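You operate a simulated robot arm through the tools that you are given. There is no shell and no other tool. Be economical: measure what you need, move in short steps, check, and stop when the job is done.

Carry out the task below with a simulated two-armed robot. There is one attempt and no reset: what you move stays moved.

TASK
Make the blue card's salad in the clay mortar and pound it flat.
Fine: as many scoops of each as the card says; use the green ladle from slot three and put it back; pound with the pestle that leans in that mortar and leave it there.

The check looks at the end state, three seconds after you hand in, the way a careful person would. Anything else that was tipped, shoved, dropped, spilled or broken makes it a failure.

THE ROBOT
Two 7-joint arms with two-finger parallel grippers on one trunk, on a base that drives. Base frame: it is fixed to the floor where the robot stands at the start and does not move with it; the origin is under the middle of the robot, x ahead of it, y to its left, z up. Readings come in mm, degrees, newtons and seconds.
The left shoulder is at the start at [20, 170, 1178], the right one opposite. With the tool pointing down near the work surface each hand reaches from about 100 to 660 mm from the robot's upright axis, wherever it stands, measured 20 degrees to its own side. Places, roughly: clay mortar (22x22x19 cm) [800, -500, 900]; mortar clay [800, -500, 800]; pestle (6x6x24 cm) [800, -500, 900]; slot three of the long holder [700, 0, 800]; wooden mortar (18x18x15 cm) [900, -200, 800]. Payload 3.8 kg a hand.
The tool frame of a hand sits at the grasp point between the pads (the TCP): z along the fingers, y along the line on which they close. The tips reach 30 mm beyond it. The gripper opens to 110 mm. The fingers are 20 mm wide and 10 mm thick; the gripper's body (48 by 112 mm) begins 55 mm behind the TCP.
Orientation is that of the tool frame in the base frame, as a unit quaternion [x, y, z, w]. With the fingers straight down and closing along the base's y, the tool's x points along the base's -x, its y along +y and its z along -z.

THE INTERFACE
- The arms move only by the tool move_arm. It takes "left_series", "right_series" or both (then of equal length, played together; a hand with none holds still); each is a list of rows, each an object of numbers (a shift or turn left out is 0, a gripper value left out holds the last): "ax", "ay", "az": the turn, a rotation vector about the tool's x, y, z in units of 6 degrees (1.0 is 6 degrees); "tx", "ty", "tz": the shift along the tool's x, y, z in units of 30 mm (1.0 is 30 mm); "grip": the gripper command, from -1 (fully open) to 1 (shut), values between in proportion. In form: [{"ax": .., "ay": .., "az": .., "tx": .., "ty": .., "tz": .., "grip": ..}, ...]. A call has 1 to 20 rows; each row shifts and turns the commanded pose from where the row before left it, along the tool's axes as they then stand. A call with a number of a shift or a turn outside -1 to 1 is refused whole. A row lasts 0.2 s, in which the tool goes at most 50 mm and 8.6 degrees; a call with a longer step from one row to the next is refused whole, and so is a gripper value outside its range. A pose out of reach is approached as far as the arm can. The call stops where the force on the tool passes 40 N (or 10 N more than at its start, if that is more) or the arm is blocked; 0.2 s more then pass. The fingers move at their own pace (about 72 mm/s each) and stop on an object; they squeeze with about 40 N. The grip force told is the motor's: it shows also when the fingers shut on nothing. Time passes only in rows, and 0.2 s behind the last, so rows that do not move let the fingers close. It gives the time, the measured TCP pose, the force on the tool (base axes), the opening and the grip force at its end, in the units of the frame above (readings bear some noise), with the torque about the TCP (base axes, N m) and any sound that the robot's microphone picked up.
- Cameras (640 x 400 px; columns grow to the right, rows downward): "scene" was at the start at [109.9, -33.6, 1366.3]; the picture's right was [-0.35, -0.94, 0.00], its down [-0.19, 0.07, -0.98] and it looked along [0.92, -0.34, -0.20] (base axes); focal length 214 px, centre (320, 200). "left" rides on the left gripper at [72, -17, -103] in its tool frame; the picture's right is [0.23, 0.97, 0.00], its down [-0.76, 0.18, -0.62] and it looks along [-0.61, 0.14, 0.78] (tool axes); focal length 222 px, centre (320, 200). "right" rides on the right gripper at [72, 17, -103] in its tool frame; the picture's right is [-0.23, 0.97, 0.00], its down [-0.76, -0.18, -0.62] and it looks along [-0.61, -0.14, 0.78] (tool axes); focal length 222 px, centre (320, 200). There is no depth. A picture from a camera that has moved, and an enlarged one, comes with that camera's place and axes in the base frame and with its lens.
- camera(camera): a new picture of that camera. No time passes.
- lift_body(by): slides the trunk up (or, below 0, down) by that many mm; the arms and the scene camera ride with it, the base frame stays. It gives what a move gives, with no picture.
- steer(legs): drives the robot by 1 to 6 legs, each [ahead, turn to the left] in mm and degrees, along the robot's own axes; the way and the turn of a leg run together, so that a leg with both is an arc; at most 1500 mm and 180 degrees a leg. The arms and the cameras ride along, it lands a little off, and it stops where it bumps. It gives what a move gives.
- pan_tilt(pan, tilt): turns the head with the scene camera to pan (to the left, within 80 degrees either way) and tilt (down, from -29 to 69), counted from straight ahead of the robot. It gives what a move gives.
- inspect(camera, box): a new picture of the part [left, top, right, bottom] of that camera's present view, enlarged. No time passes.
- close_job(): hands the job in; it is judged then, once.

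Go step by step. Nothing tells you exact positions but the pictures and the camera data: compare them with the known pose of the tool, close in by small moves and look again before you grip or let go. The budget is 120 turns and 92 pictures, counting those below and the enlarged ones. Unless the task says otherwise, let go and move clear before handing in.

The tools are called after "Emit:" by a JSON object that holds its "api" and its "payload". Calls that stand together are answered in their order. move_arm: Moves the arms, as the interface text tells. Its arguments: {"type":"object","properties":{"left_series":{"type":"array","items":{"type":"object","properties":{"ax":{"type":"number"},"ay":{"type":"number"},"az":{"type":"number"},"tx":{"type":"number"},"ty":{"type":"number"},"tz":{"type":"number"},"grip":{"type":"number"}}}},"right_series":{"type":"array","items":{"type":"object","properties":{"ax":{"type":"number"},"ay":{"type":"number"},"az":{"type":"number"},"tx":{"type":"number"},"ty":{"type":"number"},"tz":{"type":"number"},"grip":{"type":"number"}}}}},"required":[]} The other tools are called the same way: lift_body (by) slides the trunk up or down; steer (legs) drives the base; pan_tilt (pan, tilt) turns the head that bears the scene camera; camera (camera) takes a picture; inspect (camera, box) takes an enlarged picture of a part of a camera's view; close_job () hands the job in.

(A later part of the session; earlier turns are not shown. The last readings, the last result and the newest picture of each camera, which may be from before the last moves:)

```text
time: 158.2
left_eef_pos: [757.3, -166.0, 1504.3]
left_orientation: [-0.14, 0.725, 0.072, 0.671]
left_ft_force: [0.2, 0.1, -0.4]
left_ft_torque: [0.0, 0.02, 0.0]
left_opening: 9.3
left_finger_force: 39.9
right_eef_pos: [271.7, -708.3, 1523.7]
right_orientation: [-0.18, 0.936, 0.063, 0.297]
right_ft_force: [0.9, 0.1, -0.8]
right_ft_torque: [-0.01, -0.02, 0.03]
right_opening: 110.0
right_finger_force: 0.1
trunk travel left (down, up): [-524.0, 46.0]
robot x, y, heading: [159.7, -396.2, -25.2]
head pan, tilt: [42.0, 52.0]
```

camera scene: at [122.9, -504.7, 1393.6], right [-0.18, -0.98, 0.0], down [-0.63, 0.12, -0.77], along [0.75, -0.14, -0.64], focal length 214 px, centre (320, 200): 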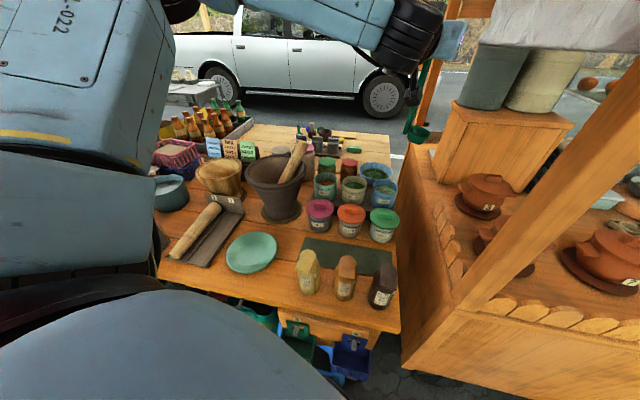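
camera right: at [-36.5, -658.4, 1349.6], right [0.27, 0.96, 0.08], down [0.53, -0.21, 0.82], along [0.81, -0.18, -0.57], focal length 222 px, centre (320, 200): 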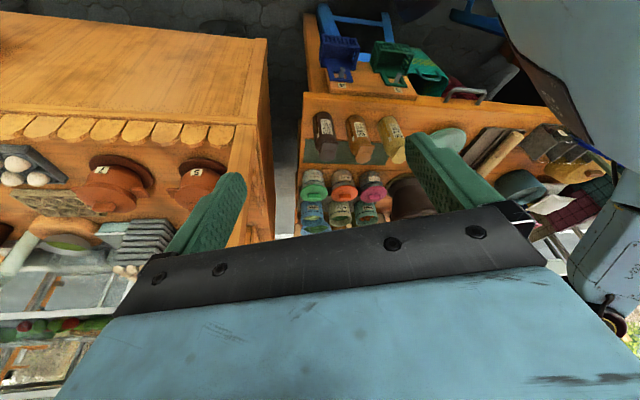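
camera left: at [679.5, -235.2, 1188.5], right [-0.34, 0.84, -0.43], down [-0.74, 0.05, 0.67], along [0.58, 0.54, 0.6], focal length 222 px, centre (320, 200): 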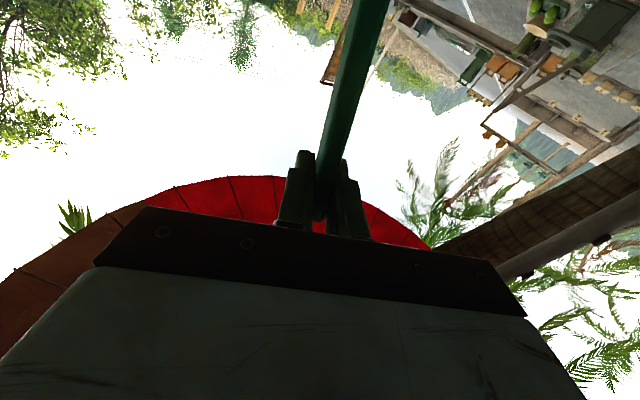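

Emit:
{"api": "move_arm", "payload": {"left_series": [{"ax": -0.977, "ay": -0.12, "az": -0.22, "grip": 1}, {"ax": -0.977, "ay": -0.12, "az": -0.22, "grip": 1}, {"ax": -0.977, "ay": -0.12, "az": -0.22, "grip": 1}, {"ax": -0.977, "ay": -0.12, "az": -0.22, "grip": 1}, {"ax": -0.977, "ay": -0.12, "az": -0.22, "grip": 1}, {"ax": -0.977, "ay": -0.12, "az": -0.22, "grip": 1}, {"ax": -0.977, "ay": -0.12, "az": -0.22, "grip": 1}, {"ax": -0.977, "ay": -0.12, "az": -0.22, "grip": 1}]}}

```text
time: 160.0
left_eef_pos: [802.1, -173.2, 1510.7]
left_orientation: [-0.456, 0.587, 0.3, 0.598]
left_ft_force: [0.9, 0.1, -0.9]
left_ft_torque: [0.0, 0.03, -0.03]
left_opening: 9.3
left_finger_force: 39.6
left hand out of reach, approached as far as the arm can: row 6, 7, 8
right_eef_pos: [271.8, -709.4, 1524.1]
right_orientation: [-0.179, 0.936, 0.063, 0.297]
right_ft_force: [0.7, -0.1, 0.2]
right_ft_torque: [-0.01, 0.0, 0.01]
right_opening: 110.1
right_finger_force: 0.0
trunk travel left (down, up): [-524.0, 46.0]
robot x, y, heading: [160.4, -391.3, -25.5]
head pan, tilt: [42.0, 52.0]
```

Orientation matches the pick-up exactly. I now go over the slot, 200 mm above the pick-up height (relative to the trunk).

Emit:
{"api": "move_arm", "payload": {"left_series": [{"tx": 0.143, "ty": 0.93, "tz": 0.353, "grip": 1}, {"tx": 0.143, "ty": 0.93, "tz": 0.353, "grip": 1}, {"tx": 0.143, "ty": 0.93, "tz": 0.353, "grip": 1}, {"tx": 0.143, "ty": 0.93, "tz": 0.353, "grip": 1}, {"tx": 0.143, "ty": 0.93, "tz": 0.353, "grip": 1}, {"tx": 0.143, "ty": 0.93, "tz": 0.353, "grip": 1}, {"tx": 0.143, "ty": 0.93, "tz": 0.353, "grip": 1}, {"tx": 0.143, "ty": 0.93, "tz": 0.353, "grip": 1}, {"tx": 0.143, "ty": 0.93, "tz": 0.353, "grip": 1}, {"grip": 1}]}}

Emit:
{"api": "lift_body", "payload": {"by": -249}}

```text
time: 162.2
left_eef_pos: [762.4, 24.4, 1435.7]
left_orientation: [-0.457, 0.586, 0.3, 0.598]
left_ft_force: [0.5, -0.3, -0.1]
left_ft_torque: [0.02, 0.01, -0.01]
left_opening: 9.3
left_finger_force: 40.0
left hand out of reach, approached as far as the arm can: row 1, 2, 3, 4, 5, 6, 7, 8, 9
right_eef_pos: [271.5, -708.8, 1524.9]
right_orientation: [-0.18, 0.936, 0.062, 0.297]
right_ft_force: [-0.7, 0.8, 0.7]
right_ft_torque: [0.04, 0.03, 0.0]
right_opening: 109.6
right_finger_force: 0.1
trunk travel left (down, up): [-524.0, 46.0]
robot x, y, heading: [160.3, -396.3, -25.3]
head pan, tilt: [42.0, 52.0]
```

```text
time: 164.8
left_eef_pos: [762.6, 25.1, 1186.2]
left_orientation: [-0.457, 0.586, 0.301, 0.598]
left_ft_force: [1.0, 0.2, -0.5]
left_ft_torque: [0.02, 0.02, 0.01]
left_opening: 9.2
left_finger_force: 40.1
right_eef_pos: [272.6, -708.6, 1275.0]
right_orientation: [-0.181, 0.936, 0.062, 0.296]
right_ft_force: [0.2, -0.3, 0.8]
right_ft_torque: [-0.02, -0.02, 0.0]
right_opening: 109.9
right_finger_force: 0.0
trunk travel left (down, up): [-275.0, 295.0]
robot x, y, heading: [159.2, -394.8, -25.2]
head pan, tilt: [42.0, 52.0]
```

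Emit:
{"api": "move_arm", "payload": {"left_series": [{"tx": 0.03, "ty": 0.8, "tz": -0.48, "grip": 1}, {"tx": 0.03, "ty": 0.8, "tz": -0.48, "grip": 1}, {"tx": 0.03, "ty": 0.8, "tz": -0.48, "grip": 1}, {"tx": 0.03, "ty": 0.8, "tz": -0.48, "grip": 1}, {"tx": 0.03, "ty": 0.8, "tz": -0.48, "grip": 1}, {"grip": 1}]}}

Emit:
{"api": "camera", "payload": {"camera": "scene"}}

```text
time: 166.2
left_eef_pos: [763.2, 25.6, 1187.4]
left_orientation: [-0.455, 0.587, 0.3, 0.599]
left_ft_force: [-0.4, 0.0, -0.1]
left_ft_torque: [0.0, -0.01, 0.04]
left_opening: 9.1
left_finger_force: 40.2
left hand out of reach, approached as far as the arm can: row 1, 2, 3, 4, 5
right_eef_pos: [271.6, -707.9, 1274.7]
right_orientation: [-0.18, 0.936, 0.063, 0.297]
right_ft_force: [-1.1, 0.2, 0.4]
right_ft_torque: [-0.03, 0.01, -0.04]
right_opening: 109.8
right_finger_force: 0.1
trunk travel left (down, up): [-275.0, 295.0]
robot x, y, heading: [157.8, -399.2, -25.6]
head pan, tilt: [42.0, 52.0]
```

```text
17 pictures are left
camera scene: at [253.9, -384.8, 1304.8], right [0.29, -0.96, 0.0], down [-0.76, -0.23, -0.62], along [0.59, 0.18, -0.79], focal length 214 px, centre (320, 200)
```

scene: 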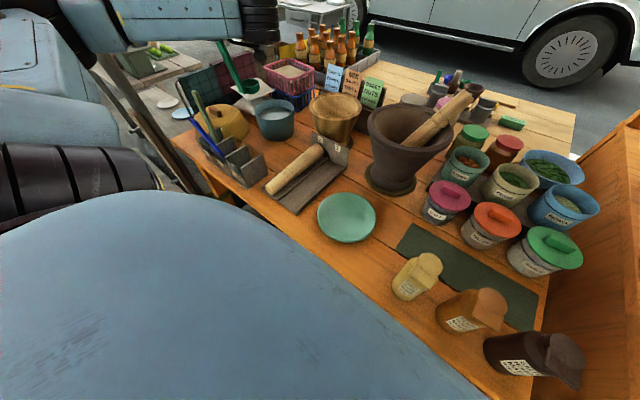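

The arm is in a slightly different fold than before. I first move the hand to the right, then back toward me, as on the original approach.

Emit:
{"api": "move_arm", "payload": {"left_series": [{"tz": -1, "ty": 0.2, "grip": 1}, {"tz": -1, "ty": 0.2, "grip": 1}, {"tz": -1, "ty": 0.2, "grip": 1}, {"tz": -1, "ty": 0.2, "grip": 1}, {"ty": 0.8, "tx": 0.3, "grip": 1}, {"ty": 0.8, "tx": 0.3, "grip": 1}, {"ty": 0.8, "tx": 0.3, "grip": 1}, {"ty": 0.8, "tx": 0.3, "grip": 1}, {"grip": 1}]}}

```text
time: 168.2
left_eef_pos: [758.7, 23.7, 1130.7]
left_orientation: [-0.457, 0.587, 0.3, 0.597]
left_ft_force: [0.2, 0.6, -0.6]
left_ft_torque: [0.01, 0.0, 0.01]
left_opening: 9.3
left_finger_force: 39.7
left hand out of reach, approached as far as the arm can: row 1, 2, 3, 4, 5, 6, 7, 8
right_eef_pos: [271.4, -708.7, 1275.5]
right_orientation: [-0.18, 0.936, 0.063, 0.297]
right_ft_force: [0.1, -0.5, -0.6]
right_ft_torque: [-0.02, 0.0, 0.03]
right_opening: 109.7
right_finger_force: 0.1
trunk travel left (down, up): [-275.0, 295.0]
robot x, y, heading: [162.9, -396.0, -25.4]
head pan, tilt: [42.0, 52.0]
```

This fold is stuck at a joint limit. I will redo the original sequence: raise the trunk for safety, point the fingers forward again, pull in close, and then yaw left as I did at first.

Emit:
{"api": "lift_body", "payload": {"by": 190}}

Emit:
{"api": "move_arm", "payload": {"left_series": [{"ax": 0.965, "ay": 0.063, "az": 0.066, "grip": 1}, {"ax": 0.965, "ay": 0.063, "az": 0.066, "grip": 1}, {"ax": 0.965, "ay": 0.063, "az": 0.066, "grip": 1}, {"ax": 0.965, "ay": 0.063, "az": 0.066, "grip": 1}, {"ax": 0.965, "ay": 0.063, "az": 0.066, "grip": 1}, {"ax": 0.965, "ay": 0.063, "az": 0.066, "grip": 1}, {"ax": 0.965, "ay": 0.063, "az": 0.066, "grip": 1}, {"ax": 0.965, "ay": 0.063, "az": 0.066, "grip": 1}, {"ax": 0.965, "ay": 0.063, "az": 0.066, "grip": 1}, {"ax": 0.965, "ay": 0.063, "az": 0.066, "grip": 1}, {"ax": 0.965, "ay": 0.063, "az": 0.066, "grip": 1}, {"ax": 0.965, "ay": 0.063, "az": 0.066, "grip": 1}, {"ax": 0.965, "ay": 0.063, "az": 0.066, "grip": 1}, {"ax": 0.965, "ay": 0.063, "az": 0.066, "grip": 1}, {"ax": 0.965, "ay": 0.063, "az": 0.066, "grip": 1}, {"ax": 0.965, "ay": 0.063, "az": 0.066, "grip": 1}]}}

```text
time: 170.2
left_eef_pos: [758.3, 22.8, 1320.3]
left_orientation: [-0.458, 0.586, 0.301, 0.597]
left_ft_force: [-0.1, 0.4, -1.5]
left_ft_torque: [0.03, -0.01, 0.01]
left_opening: 9.2
left_finger_force: 40.3
right_eef_pos: [272.7, -709.5, 1465.1]
right_orientation: [-0.179, 0.936, 0.062, 0.297]
right_ft_force: [0.3, 0.6, 0.2]
right_ft_torque: [0.04, -0.01, 0.0]
right_opening: 110.2
right_finger_force: 0.0
trunk travel left (down, up): [-465.0, 105.0]
robot x, y, heading: [166.3, -398.7, -25.5]
head pan, tilt: [42.0, 52.0]
```

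```text
time: 173.6
left_eef_pos: [859.1, -195.6, 1471.7]
left_orientation: [0.132, 0.672, -0.208, 0.699]
left_ft_force: [-0.2, -0.9, -0.3]
left_ft_torque: [0.03, 0.01, -0.04]
left_opening: 9.3
left_finger_force: 40.2
left hand out of reach, approached as far as the arm can: row 1, 2, 3, 4, 5, 6, 7, 8, 9, 10, 11, 12
right_eef_pos: [271.6, -707.5, 1465.8]
right_orientation: [-0.18, 0.936, 0.062, 0.296]
right_ft_force: [-0.3, 0.9, -0.1]
right_ft_torque: [0.0, -0.01, -0.01]
right_opening: 110.3
right_finger_force: 0.0
trunk travel left (down, up): [-465.0, 105.0]
robot x, y, heading: [159.8, -398.6, -25.4]
head pan, tilt: [42.0, 52.0]
```

Emit:
{"api": "move_arm", "payload": {"left_series": [{"tx": -0.05, "ty": -0.11, "tz": -0.97, "grip": 1}, {"tx": -0.05, "ty": -0.11, "tz": -0.97, "grip": 1}, {"tx": -0.05, "ty": -0.11, "tz": -0.97, "grip": 1}, {"tx": -0.05, "ty": -0.11, "tz": -0.97, "grip": 1}, {"tx": -0.05, "ty": -0.11, "tz": -0.97, "grip": 1}, {"tx": -0.05, "ty": -0.11, "tz": -0.97, "grip": 1}, {"tx": -0.05, "ty": -0.11, "tz": -0.97, "grip": 1}, {"tx": -0.05, "ty": -0.11, "tz": -0.97, "grip": 1}, {"tx": -0.05, "ty": -0.11, "tz": -0.97, "grip": 1}, {"tx": -0.05, "ty": -0.11, "tz": -0.97, "grip": 1}]}}

```text
time: 175.8
left_eef_pos: [593.2, -91.8, 1473.5]
left_orientation: [0.132, 0.672, -0.209, 0.698]
left_ft_force: [-0.1, -0.4, 0.1]
left_ft_torque: [-0.01, -0.01, -0.01]
left_opening: 9.0
left_finger_force: 39.8
left hand out of reach, approached as far as the arm can: row 10
right_eef_pos: [270.3, -708.9, 1465.8]
right_orientation: [-0.181, 0.935, 0.063, 0.298]
right_ft_force: [-0.3, 0.9, -0.1]
right_ft_torque: [-0.01, 0.04, 0.01]
right_opening: 110.1
right_finger_force: 0.1
trunk travel left (down, up): [-465.0, 105.0]
robot x, y, heading: [160.3, -402.1, -25.3]
head pan, tilt: [42.0, 52.0]
```

Right at the old turning point. I repeat the same yaw-left-while-lowering move.

Emit:
{"api": "move_arm", "payload": {"left_series": [{"ax": -1, "tx": 0.4, "grip": 1}, {"ax": -1, "tx": 0.4, "grip": 1}, {"ax": -1, "tx": 0.4, "grip": 1}, {"ax": -1, "tx": 0.4, "grip": 1}, {"ax": -1, "tx": 0.4, "grip": 1}, {"ax": -1, "tx": 0.4, "grip": 1}, {"ax": -1, "tx": 0.4, "grip": 1}, {"ax": -1, "tx": 0.4, "grip": 1}, {"ax": -1, "tx": 0.4, "grip": 1}, {"ax": -1, "tx": 0.4, "grip": 1}, {"ax": -1, "tx": 0.4, "grip": 1}, {"ax": -1, "tx": 0.4, "grip": 1}, {"ax": -1, "tx": 0.4, "grip": 1}, {"ax": -1, "grip": 1}]}}

```text
time: 178.8
left_eef_pos: [689.0, -2.9, 1367.9]
left_orientation: [-0.37, 0.638, 0.295, 0.607]
left_ft_force: [0.4, 0.2, -0.4]
left_ft_torque: [0.0, 0.04, 0.02]
left_opening: 9.3
left_finger_force: 40.4
left hand out of reach, approached as far as the arm can: row 1, 2, 3, 4, 5, 6, 7, 8, 9, 13, 14
right_eef_pos: [271.6, -711.4, 1464.3]
right_orientation: [-0.18, 0.936, 0.063, 0.297]
right_ft_force: [0.3, -0.3, 0.9]
right_ft_torque: [0.03, -0.02, 0.03]
right_opening: 110.0
right_finger_force: 0.1
trunk travel left (down, up): [-465.0, 105.0]
robot x, y, heading: [166.5, -397.8, -25.4]
head pan, tilt: [42.0, 52.0]
```

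Emit:
{"api": "move_arm", "payload": {"left_series": [{"tz": -0.9, "ty": 0.26, "ax": -1, "grip": 1}, {"tz": -0.9, "ty": 0.26, "ax": -0.4, "az": -0.7, "grip": 1}, {"tz": -0.9, "ty": 0.26, "az": -0.6, "grip": 1}, {"tz": -0.9, "ty": 0.26, "grip": 1}, {"tx": 1, "grip": 1}, {"tx": 1, "grip": 1}, {"tx": 1, "grip": 1}, {"ty": 0.8, "grip": 1}, {"ty": 0.8, "grip": 1}]}}

```text
time: 180.8
left_eef_pos: [594.7, -81.3, 1271.9]
left_orientation: [-0.454, 0.586, 0.301, 0.599]
left_ft_force: [0.8, 0.3, -0.6]
left_ft_torque: [-0.04, 0.0, 0.01]
left_opening: 8.9
left_finger_force: 40.0
left hand out of reach, approached as far as the arm can: row 9
right_eef_pos: [272.3, -708.7, 1465.4]
right_orientation: [-0.18, 0.936, 0.062, 0.297]
right_ft_force: [0.2, 0.2, -0.3]
right_ft_torque: [0.01, -0.03, 0.01]
right_opening: 109.9
right_finger_force: 0.0
trunk travel left (down, up): [-465.0, 105.0]
robot x, y, heading: [157.2, -396.1, -25.4]
head pan, tilt: [42.0, 52.0]
```

The hand is now in the good fold with the right orientation. I move over the slot and lower the trunk until the cup is just above it, then look.

Emit:
{"api": "move_arm", "payload": {"left_series": [{"tx": -0.1, "ty": 0.08, "tz": 0.77, "grip": 1}, {"tx": -0.1, "ty": 0.08, "tz": 0.77, "grip": 1}, {"tx": -0.1, "ty": 0.08, "tz": 0.77, "grip": 1}, {"tx": -0.1, "ty": 0.08, "tz": 0.77, "grip": 1}, {"grip": 1}]}}

Emit:
{"api": "lift_body", "payload": {"by": -165}}

Emit:
{"api": "pan_tilt", "payload": {"pan": 45, "tilt": 45}}

Emit:
{"api": "inspect", "payload": {"camera": "scene", "box": [170, 90, 310, 225]}}

```text
time: 182.0
left_eef_pos: [623.6, 7.6, 1275.1]
left_orientation: [-0.453, 0.587, 0.3, 0.6]
left_ft_force: [0.0, -0.6, -0.8]
left_ft_torque: [0.02, 0.03, -0.03]
left_opening: 9.4
left_finger_force: 40.1
right_eef_pos: [272.7, -708.3, 1464.1]
right_orientation: [-0.181, 0.936, 0.063, 0.297]
right_ft_force: [-0.8, -0.6, 0.8]
right_ft_torque: [0.06, -0.03, -0.02]
right_opening: 110.1
right_finger_force: 0.1
trunk travel left (down, up): [-465.0, 105.0]
robot x, y, heading: [164.3, -397.7, -25.3]
head pan, tilt: [42.0, 52.0]
```

```text
time: 183.9
left_eef_pos: [623.5, 6.4, 1108.4]
left_orientation: [-0.454, 0.586, 0.301, 0.599]
left_ft_force: [-0.7, 0.4, -1.2]
left_ft_torque: [0.02, -0.01, 0.02]
left_opening: 9.3
left_finger_force: 40.0
right_eef_pos: [272.9, -708.5, 1299.8]
right_orientation: [-0.181, 0.936, 0.063, 0.296]
right_ft_force: [0.4, 0.0, 0.2]
right_ft_torque: [0.01, -0.03, 0.01]
right_opening: 110.0
right_finger_force: 0.0
trunk travel left (down, up): [-300.0, 270.0]
robot x, y, heading: [159.9, -399.3, -25.5]
head pan, tilt: [42.0, 52.0]
```

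```text
time: 184.6
left_eef_pos: [623.4, 7.7, 1110.3]
left_orientation: [-0.454, 0.587, 0.3, 0.6]
left_ft_force: [-0.5, 0.1, 0.0]
left_ft_torque: [0.0, 0.07, -0.02]
left_opening: 9.1
left_finger_force: 39.7
right_eef_pos: [270.3, -709.1, 1299.7]
right_orientation: [-0.18, 0.936, 0.063, 0.297]
right_ft_force: [-0.7, 0.6, 0.6]
right_ft_torque: [0.0, -0.01, -0.01]
right_opening: 110.0
right_finger_force: 0.2
trunk travel left (down, up): [-300.0, 270.0]
robot x, y, heading: [160.0, -396.0, -25.3]
head pan, tilt: [45.0, 45.0]
```

```text
2.96 times, centred on (240, 158) of scene
camera zoom: at [258.5, -379.0, 1339.3], right [0.34, -0.94, 0.0], down [-0.67, -0.24, -0.71], along [0.67, 0.24, -0.71], focal length 636 px, centre (557, 326)
```

zoom: 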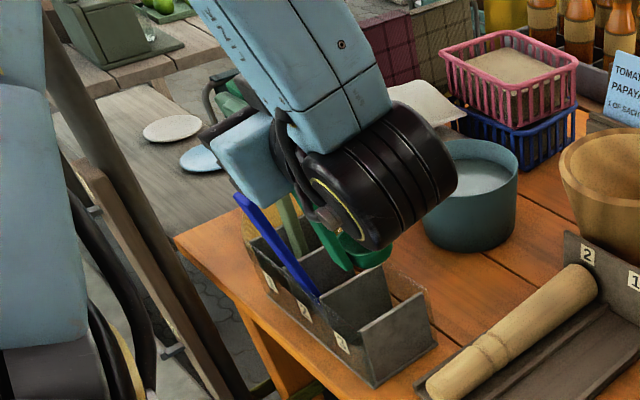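

The cup hangs exactly above slot three on the same vertical it came up. I lower it 137 mm with the trunk.

Emit:
{"api": "lift_body", "payload": {"by": -137}}

Emit:
{"api": "inspect", "payload": {"camera": "scene", "box": [180, 60, 320, 195]}}

```text
time: 186.2
left_eef_pos: [620.8, 8.3, 978.1]
left_orientation: [-0.453, 0.581, 0.301, 0.606]
left_ft_force: [-8.3, 4.2, 35.9]
left_ft_torque: [0.09, -0.49, 0.06]
left_opening: 9.1
left_finger_force: 40.3
right_eef_pos: [269.3, -708.7, 1163.6]
right_orientation: [-0.181, 0.935, 0.063, 0.298]
right_ft_force: [0.7, 0.0, 0.2]
right_ft_torque: [0.02, 0.0, -0.05]
right_opening: 109.9
right_finger_force: 0.0
trunk travel left (down, up): [-163.0, 407.0]
robot x, y, heading: [161.9, -397.6, -25.3]
head pan, tilt: [45.0, 45.0]
```

```text
2.96 times, centred on (250, 128) of scene
camera zoom: at [255.3, -380.3, 1203.1], right [0.34, -0.94, 0.0], down [-0.66, -0.24, -0.71], along [0.67, 0.24, -0.7], focal length 636 px, centre (527, 415)
```

zoom: 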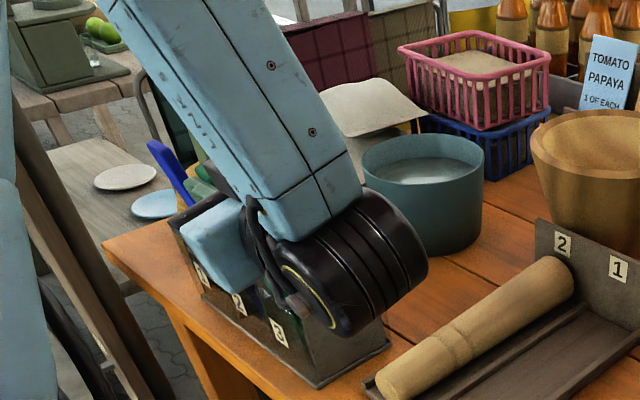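

Contact at z 978 with 36 N upward: the ladle stands on the slot floor. I relieve the pressure slightly and open the fingers.

Emit:
{"api": "move_arm", "payload": {"left_series": [{"tx": -0.12, "grip": 1}, {"grip": 0.5}, {"grip": 0.1}, {"grip": 0.0}, {"grip": 0.0}]}}

Emit:
{"api": "camera", "payload": {"camera": "left"}}

```text
time: 187.4
left_eef_pos: [622.3, 8.0, 975.6]
left_orientation: [-0.454, 0.587, 0.3, 0.6]
left_ft_force: [0.5, -0.8, 0.0]
left_ft_torque: [-0.06, -0.01, -0.01]
left_opening: 54.9
left_finger_force: 0.0
right_eef_pos: [271.2, -708.1, 1163.5]
right_orientation: [-0.18, 0.936, 0.062, 0.297]
right_ft_force: [0.5, 0.1, 0.2]
right_ft_torque: [-0.02, 0.0, 0.0]
right_opening: 110.1
right_finger_force: 0.1
trunk travel left (down, up): [-163.0, 407.0]
robot x, y, heading: [159.2, -397.0, -25.4]
head pan, tilt: [45.0, 45.0]
```

```text
14 pictures are left
camera left: at [603.2, -105.2, 920.3], right [-0.84, 0.36, -0.41], down [-0.53, -0.35, 0.77], along [0.13, 0.86, 0.49], focal length 222 px, centre (320, 200)
```

left: 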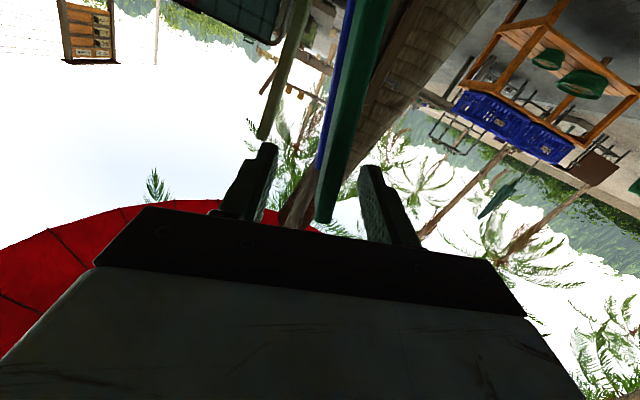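

The green ladle stands in slot three just as before and is released. I withdraw the hand to the right and raise it.

Emit:
{"api": "move_arm", "payload": {"left_series": [{"tz": -0.7, "grip": 0.0}, {"tz": -0.9, "grip": 0.0}, {"tz": -0.9, "grip": 0.0}, {"tz": -0.9, "grip": 0.0}, {"tx": -0.97, "ty": -0.19, "tz": -0.1}, {"tx": -0.97, "ty": -0.19, "tz": -0.1}, {"tx": -0.97, "ty": -0.19, "tz": -0.1}, {"tx": -0.97, "ty": -0.19, "tz": -0.1}, {"tx": -0.97, "ty": -0.19, "tz": -0.1}, {"tx": -0.97, "ty": -0.19, "tz": -0.1}]}}

Emit:
{"api": "lift_body", "payload": {"by": 180}}

Emit:
{"api": "inspect", "payload": {"camera": "scene", "box": [160, 90, 480, 290]}}

```text
time: 189.6
left_eef_pos: [603.1, -87.3, 1159.6]
left_orientation: [-0.454, 0.587, 0.3, 0.6]
left_ft_force: [0.6, 0.0, 0.4]
left_ft_torque: [-0.01, -0.07, 0.0]
left_opening: 55.2
left_finger_force: 0.0
left hand out of reach, approached as far as the arm can: row 3, 4, 5, 6
right_eef_pos: [271.7, -708.0, 1163.9]
right_orientation: [-0.181, 0.935, 0.063, 0.298]
right_ft_force: [-0.2, 0.4, 0.3]
right_ft_torque: [0.01, 0.02, -0.03]
right_opening: 110.0
right_finger_force: 0.0
trunk travel left (down, up): [-163.0, 407.0]
robot x, y, heading: [160.7, -391.0, -25.2]
head pan, tilt: [45.0, 45.0]
```

```text
time: 191.6
left_eef_pos: [602.1, -88.9, 1338.5]
left_orientation: [-0.454, 0.586, 0.301, 0.599]
left_ft_force: [0.3, -0.1, 1.2]
left_ft_torque: [-0.01, 0.0, 0.03]
left_opening: 55.0
left_finger_force: 0.0
right_eef_pos: [272.3, -708.3, 1343.1]
right_orientation: [-0.18, 0.935, 0.062, 0.298]
right_ft_force: [0.0, 0.1, 0.6]
right_ft_torque: [0.0, 0.01, 0.01]
right_opening: 109.8
right_finger_force: 0.0
trunk travel left (down, up): [-343.0, 227.0]
robot x, y, heading: [162.0, -396.1, -25.3]
head pan, tilt: [45.0, 45.0]
```

```text
2.00 times, centred on (320, 190) of scene
camera zoom: at [258.5, -379.0, 1382.2], right [0.34, -0.94, 0.0], down [-0.67, -0.24, -0.71], along [0.67, 0.24, -0.71], focal length 429 px, centre (320, 220)
```

zoom: 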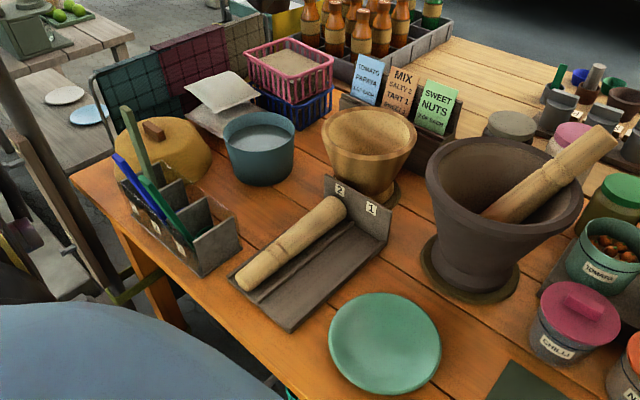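

Ladle home, bench tidy. The pestle's axis runs from its top ≈ (876, -577, 1034) down into the mortar, leaning about 35°. I move the base to where the left hand worked well near there, and turn the hand forward.

Emit:
{"api": "steer", "payload": {"legs": [[-80, 0], [0, -25]]}}

Emit:
{"api": "move_arm", "payload": {"left_series": [{"ax": 0.97, "grip": -0.3}, {"ax": 0.97}, {"ax": 0.97}, {"ax": 0.97}, {"ax": 0.97}, {"ax": 0.97}, {"ax": 0.97}, {"ax": 0.97}, {"ax": 0.97}, {"ax": 0.97}, {"ax": 0.97}]}}

```text
time: 194.0
left_eef_pos: [618.4, -269.6, 1338.5]
left_orientation: [-0.317, 0.671, 0.163, 0.65]
left_ft_force: [-0.9, 0.0, -0.6]
left_ft_torque: [0.01, 0.02, -0.01]
left_opening: 55.1
left_finger_force: 0.0
right_eef_pos: [58.2, -690.0, 1344.2]
right_orientation: [0.026, 0.953, -0.003, 0.303]
right_ft_force: [-0.6, 0.5, 0.2]
right_ft_torque: [0.04, 0.02, 0.02]
right_opening: 109.9
right_finger_force: 0.0
trunk travel left (down, up): [-343.0, 227.0]
robot x, y, heading: [85.2, -358.9, -50.3]
head pan, tilt: [45.0, 45.0]
```

```text
time: 196.4
left_eef_pos: [686.7, -308.8, 1379.4]
left_orientation: [0.077, 0.655, -0.218, 0.719]
left_ft_force: [0.5, 1.1, -0.3]
left_ft_torque: [-0.02, -0.01, 0.01]
left_opening: 71.5
left_finger_force: 0.1
left hand out of reach, approached as far as the arm can: row 2, 3, 4, 5, 6, 7, 8, 9
right_eef_pos: [57.9, -691.1, 1343.7]
right_orientation: [0.026, 0.953, -0.003, 0.303]
right_ft_force: [0.7, 0.5, -0.2]
right_ft_torque: [0.02, 0.0, 0.0]
right_opening: 110.3
right_finger_force: 0.0
trunk travel left (down, up): [-343.0, 227.0]
robot x, y, heading: [88.5, -359.1, -50.5]
head pan, tilt: [45.0, 45.0]
```

Emit:
{"api": "move_arm", "payload": {"left_series": [{"ax": -0.22, "ay": 0.915, "az": 0.503}, {"ax": -0.22, "ay": 0.915, "az": 0.503}, {"ax": -0.22, "ay": 0.915, "az": 0.503}, {"ax": -0.22, "ay": 0.915, "az": 0.503}, {"ax": -0.22, "ay": 0.915, "az": 0.503}, {"ax": -0.22, "ay": 0.915, "az": 0.503}, {"ax": -0.22, "ay": 0.915, "az": 0.503}, {"ax": -0.22, "ay": 0.915, "az": 0.503}, {"ax": -0.22, "ay": 0.915, "az": 0.503}, {"ax": -0.22, "ay": 0.915, "az": 0.503}, {"ax": -0.22, "ay": 0.915, "az": 0.503}]}}

```text
time: 198.8
left_eef_pos: [684.5, -309.5, 1381.1]
left_orientation: [0.263, 0.896, 0.134, 0.331]
left_ft_force: [-0.7, -0.5, 0.1]
left_ft_torque: [0.0, 0.03, -0.02]
left_opening: 71.5
left_finger_force: 0.0
right_eef_pos: [57.6, -692.2, 1342.6]
right_orientation: [0.027, 0.953, -0.004, 0.303]
right_ft_force: [0.4, 0.7, -0.1]
right_ft_torque: [-0.01, 0.0, 0.0]
right_opening: 109.9
right_finger_force: 0.2
trunk travel left (down, up): [-343.0, 227.0]
robot x, y, heading: [87.3, -361.0, -50.5]
head pan, tilt: [45.0, 45.0]
```

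Orientation reached. Now I move over to a point above and in front of the pestle's top and look with the hand camera and the head.

Emit:
{"api": "move_arm", "payload": {"left_series": [{"tx": -0.515, "ty": -0.813, "tz": 0.567}, {"tx": -0.515, "ty": -0.813, "tz": 0.567}, {"tx": -0.515, "ty": -0.813, "tz": 0.567}, {"tx": -0.515, "ty": -0.813, "tz": 0.567}, {"tx": -0.515, "ty": -0.813, "tz": 0.567}, {"tx": -0.515, "ty": -0.813, "tz": 0.567}, {"tx": -0.515, "ty": -0.813, "tz": 0.567}, {"tx": -0.515, "ty": -0.813, "tz": 0.567}, {"tx": -0.515, "ty": -0.813, "tz": 0.567}]}}

Emit:
{"api": "lift_body", "payload": {"by": -130}}

Emit:
{"api": "camera", "payload": {"camera": "left"}}

```text
time: 200.8
left_eef_pos: [795.4, -559.3, 1246.8]
left_orientation: [0.261, 0.897, 0.135, 0.33]
left_ft_force: [0.3, -0.4, -0.7]
left_ft_torque: [0.02, 0.02, 0.01]
left_opening: 71.2
left_finger_force: 0.0
right_eef_pos: [58.2, -692.1, 1342.7]
right_orientation: [0.026, 0.952, -0.002, 0.304]
right_ft_force: [0.5, -0.7, 0.7]
right_ft_torque: [0.01, 0.0, 0.01]
right_opening: 110.0
right_finger_force: 0.1
trunk travel left (down, up): [-343.0, 227.0]
robot x, y, heading: [87.4, -359.4, -50.2]
head pan, tilt: [45.0, 45.0]
```

```text
time: 202.3
left_eef_pos: [794.1, -558.8, 1117.7]
left_orientation: [0.262, 0.896, 0.133, 0.333]
left_ft_force: [-0.3, -0.6, -1.1]
left_ft_torque: [0.01, 0.01, -0.01]
left_opening: 71.8
left_finger_force: 0.2
right_eef_pos: [57.5, -690.7, 1213.0]
right_orientation: [0.026, 0.953, -0.003, 0.303]
right_ft_force: [0.1, -0.5, -1.0]
right_ft_torque: [-0.02, -0.02, 0.02]
right_opening: 110.1
right_finger_force: 0.0
trunk travel left (down, up): [-213.0, 357.0]
robot x, y, heading: [89.5, -359.6, -50.4]
head pan, tilt: [45.0, 45.0]
```

```text
12 pictures are left
camera left: at [672.2, -540.5, 1151.5], right [0.22, 0.93, 0.28], down [0.14, -0.32, 0.94], along [0.96, -0.17, -0.21], focal length 222 px, centre (320, 200)
```

left: 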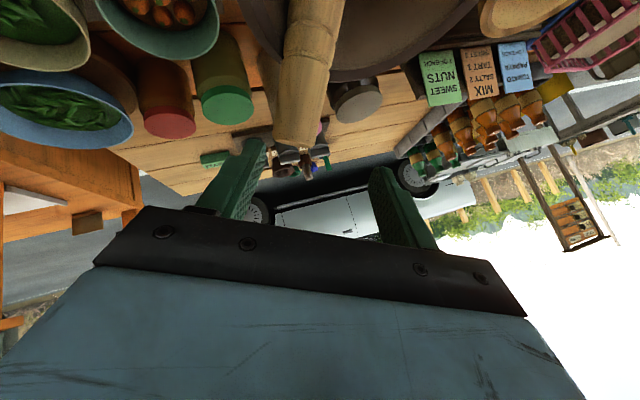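

The hand camera sees the pestle's top just ahead, slightly to the side of the finger centre. I correct 18 mm sideways and 18 mm along, then advance most of the way.

Emit:
{"api": "move_arm", "payload": {"left_series": [{"ty": -0.6, "tx": 0.6}, {"tz": 0.9}, {"tz": 0.9}, {"tz": 0.9}]}}

Emit:
{"api": "camera", "payload": {"camera": "left"}}

```text
time: 203.3
left_eef_pos: [832.1, -557.8, 1040.0]
left_orientation: [0.262, 0.896, 0.134, 0.331]
left_ft_force: [0.0, 0.4, -0.6]
left_ft_torque: [0.0, -0.02, -0.01]
left_opening: 71.4
left_finger_force: 0.0
right_eef_pos: [58.0, -691.8, 1213.6]
right_orientation: [0.026, 0.953, -0.003, 0.303]
right_ft_force: [0.8, -0.3, -0.5]
right_ft_torque: [-0.03, 0.02, -0.01]
right_opening: 110.0
right_finger_force: 0.0
trunk travel left (down, up): [-213.0, 357.0]
robot x, y, heading: [89.6, -363.9, -50.4]
head pan, tilt: [45.0, 45.0]
```

```text
11 pictures are left
camera left: at [709.3, -538.7, 1073.5], right [0.23, 0.93, 0.28], down [0.14, -0.32, 0.94], along [0.96, -0.17, -0.21], focal length 222 px, centre (320, 200)
```

left: 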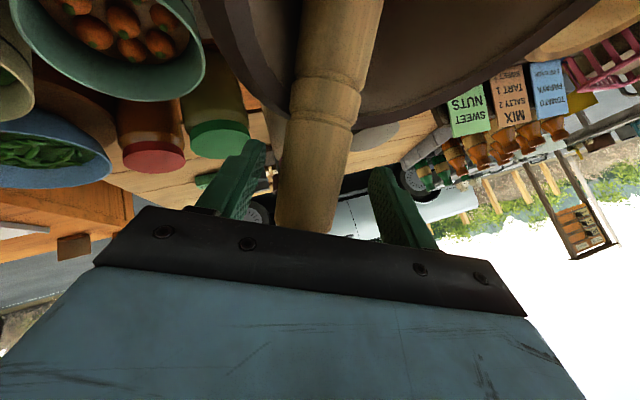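

The pestle is well between the fingers. I advance the last 45 mm and close.

Emit:
{"api": "move_arm", "payload": {"left_series": [{"tz": 0.75, "ty": -0.1}, {"tz": 0.75, "ty": -0.05}, {"grip": 0.3}, {"grip": 1}, {"grip": 1}, {"grip": 1}]}}

Emit:
{"api": "camera", "payload": {"camera": "left"}}

```text
time: 204.7
left_eef_pos: [859.0, -558.9, 1005.2]
left_orientation: [0.262, 0.896, 0.134, 0.332]
left_ft_force: [0.4, -0.9, 0.4]
left_ft_torque: [-0.07, -0.1, -0.02]
left_opening: 39.9
left_finger_force: 40.2
right_eef_pos: [57.2, -691.0, 1213.2]
right_orientation: [0.026, 0.953, -0.004, 0.303]
right_ft_force: [-1.4, 0.0, -0.5]
right_ft_torque: [-0.02, 0.0, 0.0]
right_opening: 110.0
right_finger_force: 0.1
trunk travel left (down, up): [-213.0, 357.0]
robot x, y, heading: [86.5, -362.6, -50.4]
head pan, tilt: [45.0, 45.0]
```

```text
10 pictures are left
camera left: at [737.0, -539.8, 1038.5], right [0.22, 0.93, 0.28], down [0.14, -0.32, 0.94], along [0.96, -0.17, -0.21], focal length 222 px, centre (320, 200)
```

left: 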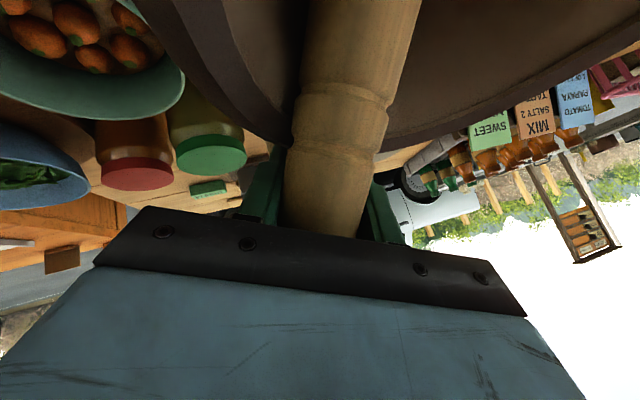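

The pestle is held (40 mm). I give four strokes along its own axis, lifting about 60 mm each and coming back to the same depth.

Emit:
{"api": "move_arm", "payload": {"left_series": [{"tx": -0.88, "tz": -0.47, "grip": 1}, {"tx": -0.88, "tz": -0.47, "grip": 1}, {"tx": 0.88, "tz": 0.47, "grip": 1}, {"tx": 0.88, "tz": 0.47, "grip": 1}, {"tx": -0.88, "tz": -0.47, "grip": 1}, {"tx": -0.88, "tz": -0.47, "grip": 1}, {"tx": 0.88, "tz": 0.47, "grip": 1}, {"tx": 0.9, "tz": 0.48, "grip": 1}, {"tx": -0.88, "tz": -0.47, "grip": 1}, {"tx": -0.88, "tz": -0.47, "grip": 1}, {"tx": 0.88, "tz": 0.47, "grip": 1}, {"tx": 0.9, "tz": 0.48, "grip": 1}, {"grip": 1}]}}

```text
time: 207.5
left_eef_pos: [848.4, -545.4, 1017.3]
left_orientation: [0.261, 0.893, 0.126, 0.344]
left_ft_force: [-0.9, -3.7, 3.4]
left_ft_torque: [-0.39, -0.08, -0.1]
left_opening: 40.2
left_finger_force: 39.4
left hand out of reach, approached as far as the arm can: row 1, 2
right_eef_pos: [56.7, -691.8, 1213.0]
right_orientation: [0.026, 0.952, -0.004, 0.304]
right_ft_force: [-0.4, 0.2, 0.0]
right_ft_torque: [-0.01, 0.02, -0.01]
right_opening: 110.0
right_finger_force: 0.0
trunk travel left (down, up): [-213.0, 357.0]
robot x, y, heading: [90.7, -362.4, -50.0]
head pan, tilt: [45.0, 45.0]
stopped in row 13 (left hand): the force on the tool passed its limit at 43 N (the readings are from after the stop); the commanded pose is now the measured one
```

The strokes along the leaning axis are at the edge of my reach and the last one hit the bottom firmly. I now set the pestle upright over the mortar's middle, its foot staying inside, to pound straight down.

Emit:
{"api": "move_arm", "payload": {"left_series": [{"tx": -0.3, "tz": -0.25, "grip": 1}, {"ax": 0.327, "ay": -0.683, "az": -0.615, "tx": 0.27, "ty": 0.36, "tz": -0.43, "grip": 1}, {"ax": 0.327, "ay": -0.683, "az": -0.615, "tx": 0.2, "ty": 0.35, "tz": -0.45, "grip": 1}, {"ax": 0.327, "ay": -0.683, "az": -0.615, "tx": 0.13, "ty": 0.34, "tz": -0.47, "grip": 1}, {"ax": 0.327, "ay": -0.683, "az": -0.615, "tx": 0.06, "ty": 0.33, "tz": -0.5, "grip": 1}, {"ax": 0.327, "ay": -0.683, "az": -0.615, "tx": 0, "ty": 0.31, "tz": -0.52, "grip": 1}, {"ax": 0.327, "ay": -0.683, "az": -0.615, "tx": -0.07, "ty": 0.3, "tz": -0.54, "grip": 1}, {"grip": 1}]}}

Emit:
{"api": "camera", "payload": {"camera": "left"}}

```text
time: 209.3
left_eef_pos: [793.1, -475.9, 1084.9]
left_orientation: [0.138, 0.842, -0.088, 0.514]
left_ft_force: [0.4, -0.2, -2.2]
left_ft_torque: [0.02, -0.03, 0.0]
left_opening: 40.3
left_finger_force: 39.5
right_eef_pos: [57.2, -691.5, 1212.3]
right_orientation: [0.026, 0.953, -0.003, 0.303]
right_ft_force: [0.0, 0.2, 0.2]
right_ft_torque: [0.0, -0.01, 0.01]
right_opening: 110.2
right_finger_force: 0.1
trunk travel left (down, up): [-213.0, 357.0]
robot x, y, heading: [86.9, -362.0, -50.3]
head pan, tilt: [45.0, 45.0]
```

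```text
9 pictures are left
camera left: at [669.5, -452.4, 1068.5], right [0.22, 0.95, -0.21], down [-0.14, 0.24, 0.96], along [0.97, -0.18, 0.18], focal length 222 px, centre (320, 200)
```

left: 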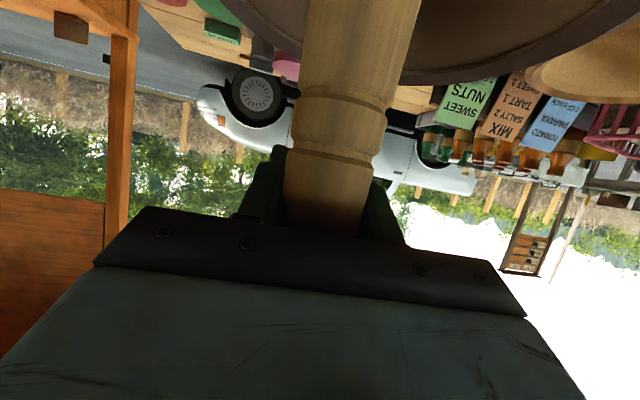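

Upright over the mortar's middle. I lower it to find the bottom.

Emit:
{"api": "move_arm", "payload": {"left_series": [{"tx": 0.44, "tz": 0.235, "grip": 1}, {"tx": 0.44, "tz": 0.235, "grip": 1}, {"tx": 0.44, "tz": 0.235, "grip": 1}, {"tx": 0.44, "tz": 0.235, "grip": 1}, {"tx": 0.44, "tz": 0.235, "grip": 1}]}}

```text
time: 210.5
left_eef_pos: [798.1, -482.3, 1032.6]
left_orientation: [0.136, 0.833, -0.094, 0.528]
left_ft_force: [0.5, 0.3, 11.7]
left_ft_torque: [0.0, 0.56, -0.02]
left_opening: 40.6
left_finger_force: 39.8
right_eef_pos: [57.0, -691.1, 1213.5]
right_orientation: [0.027, 0.952, -0.003, 0.303]
right_ft_force: [-0.2, -0.1, -0.2]
right_ft_torque: [0.0, 0.0, 0.02]
right_opening: 110.1
right_finger_force: 0.1
trunk travel left (down, up): [-213.0, 357.0]
robot x, y, heading: [82.2, -363.0, -50.3]
head pan, tilt: [45.0, 45.0]
stopped in row 5 (left hand): the force on the tool passed its limit at 47 N (the readings are from after the stop); the commanded pose is now the measured one
```

The foot meets the bottom at z ≈ 1033. Now I pound: full strokes of about 68 mm.

Emit:
{"api": "move_arm", "payload": {"left_series": [{"tx": -1, "tz": -0.53, "grip": 1}, {"tx": -1, "tz": -0.53, "grip": 1}, {"tx": 1, "tz": 0.53, "grip": 1}, {"tx": 1, "tz": 0.53, "grip": 1}, {"grip": 1}, {"tx": -1, "tz": -0.53, "grip": 1}, {"tx": -1, "tz": -0.53, "grip": 1}, {"tx": 1, "tz": 0.53, "grip": 1}, {"tx": 1, "tz": 0.53, "grip": 1}, {"grip": 1}, {"tx": -1, "tz": -0.53, "grip": 1}, {"tx": -1, "tz": -0.53, "grip": 1}, {"tx": 1, "tz": 0.53, "grip": 1}, {"tx": 1, "tz": 0.53, "grip": 1}, {"grip": 1}]}}

```text
time: 213.7
left_eef_pos: [797.6, -480.8, 1032.7]
left_orientation: [0.137, 0.833, -0.093, 0.528]
left_ft_force: [5.3, 1.5, 7.7]
left_ft_torque: [0.19, -0.61, -0.06]
left_opening: 40.7
left_finger_force: 39.6
right_eef_pos: [57.4, -691.7, 1213.6]
right_orientation: [0.026, 0.952, -0.003, 0.305]
right_ft_force: [-0.6, 0.0, -0.1]
right_ft_torque: [-0.01, 0.03, -0.01]
right_opening: 110.0
right_finger_force: 0.0
trunk travel left (down, up): [-213.0, 357.0]
robot x, y, heading: [86.5, -362.0, -50.2]
head pan, tilt: [45.0, 45.0]
```

Three strokes done with light contact. I add harder ones at slightly shifted spots, letting the impact stop the move.

Emit:
{"api": "move_arm", "payload": {"left_series": [{"tx": -1, "tz": -0.53, "ty": 0.35, "grip": 1}, {"tx": -1, "tz": -0.53, "ty": 0.35, "grip": 1}, {"tx": 1, "tz": 0.53, "grip": 1}, {"tx": 1, "tz": 0.53, "grip": 1}, {"tx": 0.8, "tz": 0.42, "grip": 1}]}}

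Emit:
{"api": "move_arm", "payload": {"left_series": [{"tx": -1, "tz": -0.53, "ty": -0.2, "grip": 1}, {"tx": -1, "tz": -0.65, "ty": -0.2, "grip": 1}, {"tx": 1, "tz": 0.53, "grip": 1}, {"tx": 1, "tz": 0.53, "grip": 1}, {"tx": 0.8, "tz": 0.42, "grip": 1}]}}

Emit:
{"api": "move_arm", "payload": {"left_series": [{"tx": -1, "tz": -0.53, "grip": 1}, {"tx": -1, "tz": -0.53, "grip": 1}, {"tx": 1, "tz": 0.53, "grip": 1}, {"tx": 1, "tz": 0.53, "grip": 1}, {"tx": 0.8, "tz": 0.42, "grip": 1}]}}

```text
time: 214.8
left_eef_pos: [806.9, -466.3, 1031.7]
left_orientation: [0.135, 0.824, -0.098, 0.541]
left_ft_force: [-5.0, 3.1, 14.2]
left_ft_torque: [0.36, 1.25, -0.13]
left_opening: 40.7
left_finger_force: 39.5
right_eef_pos: [56.2, -691.4, 1214.1]
right_orientation: [0.026, 0.952, -0.003, 0.304]
right_ft_force: [1.5, 0.4, 0.3]
right_ft_torque: [0.02, 0.04, 0.03]
right_opening: 110.1
right_finger_force: 0.1
trunk travel left (down, up): [-213.0, 357.0]
robot x, y, heading: [88.6, -363.0, -50.5]
head pan, tilt: [45.0, 45.0]
stopped in row 5 (left hand): the force on the tool passed its limit at 48 N (the readings are from after the stop); the commanded pose is now the measured one
```

```text
time: 216.0
left_eef_pos: [806.6, -480.5, 1030.6]
left_orientation: [0.131, 0.816, -0.102, 0.554]
left_ft_force: [-3.9, 2.9, 11.7]
left_ft_torque: [0.19, 1.01, -0.13]
left_opening: 40.4
left_finger_force: 40.7
right_eef_pos: [57.0, -692.4, 1212.7]
right_orientation: [0.025, 0.953, -0.003, 0.303]
right_ft_force: [0.0, -0.2, 0.6]
right_ft_torque: [0.02, 0.04, 0.06]
right_opening: 110.1
right_finger_force: 0.0
trunk travel left (down, up): [-213.0, 357.0]
robot x, y, heading: [87.4, -360.8, -50.4]
head pan, tilt: [45.0, 45.0]
stopped in row 5 (left hand): the force on the tool passed its limit at 48 N (the readings are from after the stop); the commanded pose is now the measured one
```

```text
time: 217.2
left_eef_pos: [810.8, -483.0, 1028.7]
left_orientation: [0.127, 0.807, -0.105, 0.567]
left_ft_force: [-3.8, 2.1, 14.2]
left_ft_torque: [0.25, 0.76, -0.04]
left_opening: 40.9
left_finger_force: 40.3
right_eef_pos: [58.3, -692.0, 1213.1]
right_orientation: [0.025, 0.953, -0.002, 0.303]
right_ft_force: [-0.1, 0.5, 0.8]
right_ft_torque: [-0.02, 0.05, 0.02]
right_opening: 110.1
right_finger_force: 0.0
trunk travel left (down, up): [-213.0, 357.0]
robot x, y, heading: [90.5, -361.2, -50.3]
head pan, tilt: [45.0, 45.0]
stopped in row 5 (left hand): the force on the tool passed its limit at 47 N (the readings are from after the stop); the commanded pose is now the measured one
```

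The foot goes a little deeper with each blow. I right the pestle's small pitch drift, raise it out with the trunk and look into the mortar from above.

Emit:
{"api": "lift_body", "payload": {"by": 260}}

Emit:
{"api": "pan_tilt", "payload": {"pan": 35, "tilt": 55}}

Emit:
{"api": "camera", "payload": {"camera": "scene"}}

```text
time: 219.8
left_eef_pos: [810.6, -482.3, 1285.2]
left_orientation: [0.127, 0.809, -0.103, 0.564]
left_ft_force: [0.7, 0.1, -3.3]
left_ft_torque: [-0.03, -0.02, 0.01]
left_opening: 40.8
left_finger_force: 40.1
right_eef_pos: [59.2, -691.5, 1474.1]
right_orientation: [0.026, 0.953, -0.003, 0.303]
right_ft_force: [-0.4, 0.3, 0.4]
right_ft_torque: [-0.01, 0.0, -0.03]
right_opening: 110.0
right_finger_force: 0.1
trunk travel left (down, up): [-473.0, 97.0]
robot x, y, heading: [88.5, -361.1, -50.3]
head pan, tilt: [45.0, 45.0]
```

```text
time: 220.5
left_eef_pos: [810.8, -481.5, 1285.1]
left_orientation: [0.127, 0.809, -0.103, 0.564]
left_ft_force: [0.6, -0.2, -2.0]
left_ft_torque: [0.02, -0.05, -0.01]
left_opening: 40.8
left_finger_force: 40.2
right_eef_pos: [59.0, -691.7, 1472.6]
right_orientation: [0.026, 0.953, -0.003, 0.303]
right_ft_force: [-0.2, -0.9, -0.3]
right_ft_torque: [0.02, -0.05, -0.02]
right_opening: 110.1
right_finger_force: 0.1
trunk travel left (down, up): [-473.0, 97.0]
robot x, y, heading: [87.9, -361.6, -49.9]
head pan, tilt: [35.0, 55.0]
```

```text
8 pictures are left
camera scene: at [173.8, -397.8, 1498.9], right [-0.26, -0.96, 0.0], down [-0.79, 0.21, -0.57], along [0.55, -0.15, -0.82], focal length 214 px, centre (320, 200)
```

scene: 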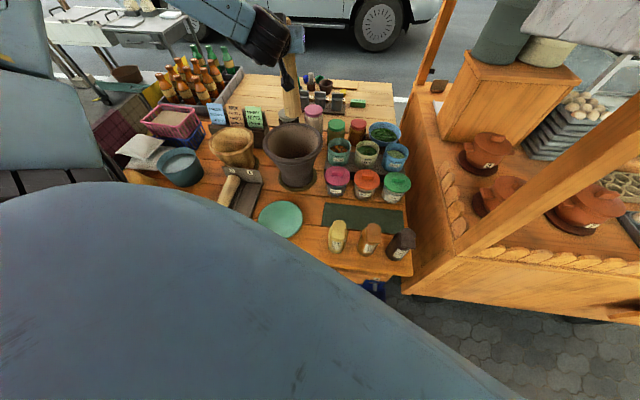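

Emit:
{"api": "inspect", "payload": {"camera": "scene", "box": [250, 90, 340, 190]}}

```text
4.00 times, centred on (295, 140) of scene
camera zoom: at [173.8, -397.8, 1498.9], right [-0.26, -0.96, 0.0], down [-0.79, 0.21, -0.57], along [0.55, -0.15, -0.82], focal length 858 px, centre (420, 440)
```

zoom: 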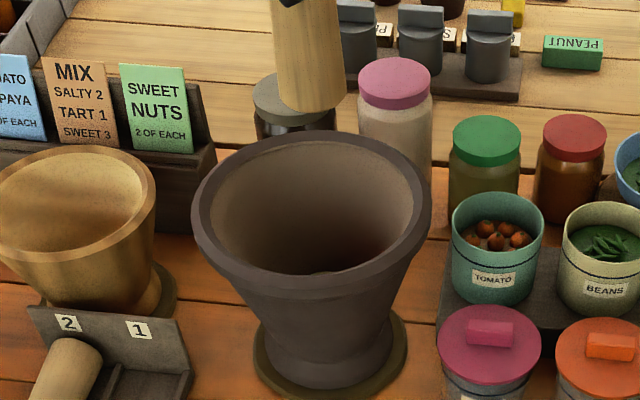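

I can almost see the bottom; I raise the trunk further for a steeper look.

Emit:
{"api": "lift_body", "payload": {"by": 95}}

Emit:
{"api": "inspect", "payload": {"camera": "scene", "box": [260, 110, 340, 190]}}

```text
time: 221.8
left_eef_pos: [810.8, -482.3, 1380.5]
left_orientation: [0.128, 0.81, -0.104, 0.563]
left_ft_force: [-0.3, 0.3, -2.4]
left_ft_torque: [-0.01, -0.08, 0.01]
left_opening: 40.7
left_finger_force: 39.6
right_eef_pos: [58.3, -691.6, 1568.4]
right_orientation: [0.026, 0.953, -0.003, 0.303]
right_ft_force: [-0.4, -0.1, -0.1]
right_ft_torque: [-0.07, 0.01, 0.0]
right_opening: 110.1
right_finger_force: 0.1
trunk travel left (down, up): [-568.0, 2.0]
robot x, y, heading: [90.1, -364.2, -50.1]
head pan, tilt: [35.0, 55.0]
```

```text
5.00 times, centred on (300, 150) of scene
camera zoom: at [173.9, -397.9, 1593.8], right [-0.26, -0.96, 0.0], down [-0.79, 0.22, -0.57], along [0.55, -0.15, -0.82], focal length 1072 px, centre (420, 450)
```

zoom: 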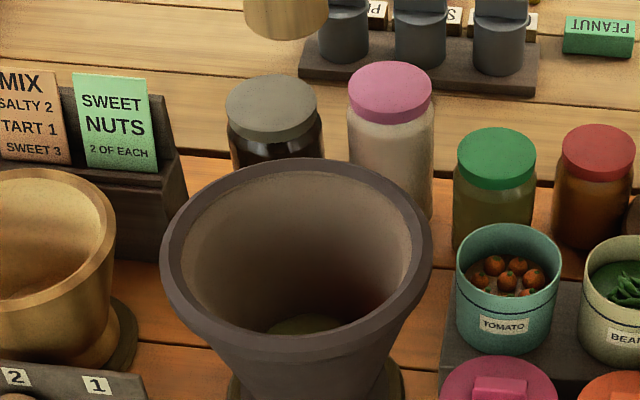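

Emit:
{"api": "inspect", "payload": {"camera": "scene", "box": [278, 160, 318, 185]}}

```text
16.00 times, centred on (298, 172) of scene
camera zoom: at [173.9, -397.9, 1593.8], right [-0.26, -0.96, 0.0], down [-0.79, 0.22, -0.57], along [0.55, -0.15, -0.82], focal length 3432 px, centre (672, 640)
```

zoom: 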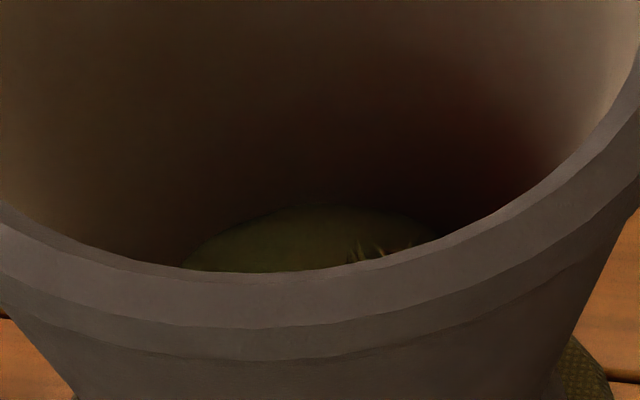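

A greenish mash lies at the bottom, mostly flat, with a few shreds still standing toward the right. I set the pestle exactly upright again over the centre and lower it for more strokes.

Emit:
{"api": "move_arm", "payload": {"left_series": [{"ay": 0.7, "grip": 1}, {"ay": 0.7, "grip": 1}, {"tx": 0.37, "ty": 0.15, "tz": -0.7, "grip": 1}, {"grip": 1}]}}

Emit:
{"api": "lift_body", "payload": {"by": -290}}

Emit:
{"api": "move_arm", "payload": {"left_series": [{"tx": 0.88, "tz": 0.47, "grip": 1}, {"tx": 0.44, "tz": 0.235, "grip": 1}, {"tx": 0.3, "tz": 0.16, "grip": 1}, {"tx": 0.3, "tz": 0.16, "grip": 1}, {"tx": 0.3, "tz": 0.16, "grip": 1}, {"tx": 0.3, "tz": 0.16, "grip": 1}]}}

```text
time: 222.8
left_eef_pos: [789.9, -470.2, 1380.0]
left_orientation: [0.135, 0.849, -0.094, 0.502]
left_ft_force: [-0.2, -0.1, -2.7]
left_ft_torque: [-0.02, -0.11, 0.05]
left_opening: 40.6
left_finger_force: 40.3
right_eef_pos: [59.3, -692.4, 1568.6]
right_orientation: [0.026, 0.953, -0.002, 0.303]
right_ft_force: [0.3, -0.7, -0.6]
right_ft_torque: [0.01, 0.0, 0.0]
right_opening: 109.8
right_finger_force: 0.0
trunk travel left (down, up): [-568.0, 2.0]
robot x, y, heading: [86.2, -364.6, -50.4]
head pan, tilt: [35.0, 55.0]
```

```text
time: 225.8
left_eef_pos: [789.0, -469.4, 1089.6]
left_orientation: [0.135, 0.849, -0.094, 0.502]
left_ft_force: [6.1, 1.0, 0.1]
left_ft_torque: [-0.01, -1.11, -0.06]
left_opening: 40.9
left_finger_force: 39.7
right_eef_pos: [58.9, -692.2, 1278.2]
right_orientation: [0.026, 0.953, -0.003, 0.303]
right_ft_force: [0.8, -0.4, -0.9]
right_ft_torque: [0.02, 0.04, 0.01]
right_opening: 110.0
right_finger_force: 0.1
trunk travel left (down, up): [-278.0, 292.0]
robot x, y, heading: [87.6, -361.7, -50.0]
head pan, tilt: [35.0, 55.0]
```

```text
time: 227.0
left_eef_pos: [791.9, -474.3, 1027.8]
left_orientation: [0.132, 0.842, -0.096, 0.514]
left_ft_force: [0.1, 4.2, 15.6]
left_ft_torque: [0.87, 0.78, -0.11]
left_opening: 41.2
left_finger_force: 40.1
right_eef_pos: [57.5, -691.4, 1278.6]
right_orientation: [0.025, 0.953, -0.003, 0.303]
right_ft_force: [0.0, -0.4, 0.3]
right_ft_torque: [0.02, 0.05, 0.06]
right_opening: 109.9
right_finger_force: 0.0
trunk travel left (down, up): [-278.0, 292.0]
robot x, y, heading: [89.3, -362.4, -50.1]
head pan, tilt: [35.0, 55.0]
stopped in row 6 (left hand): the force on the tool passed its limit at 46 N (the readings are from after the stop); the commanded pose is now the measured one
```

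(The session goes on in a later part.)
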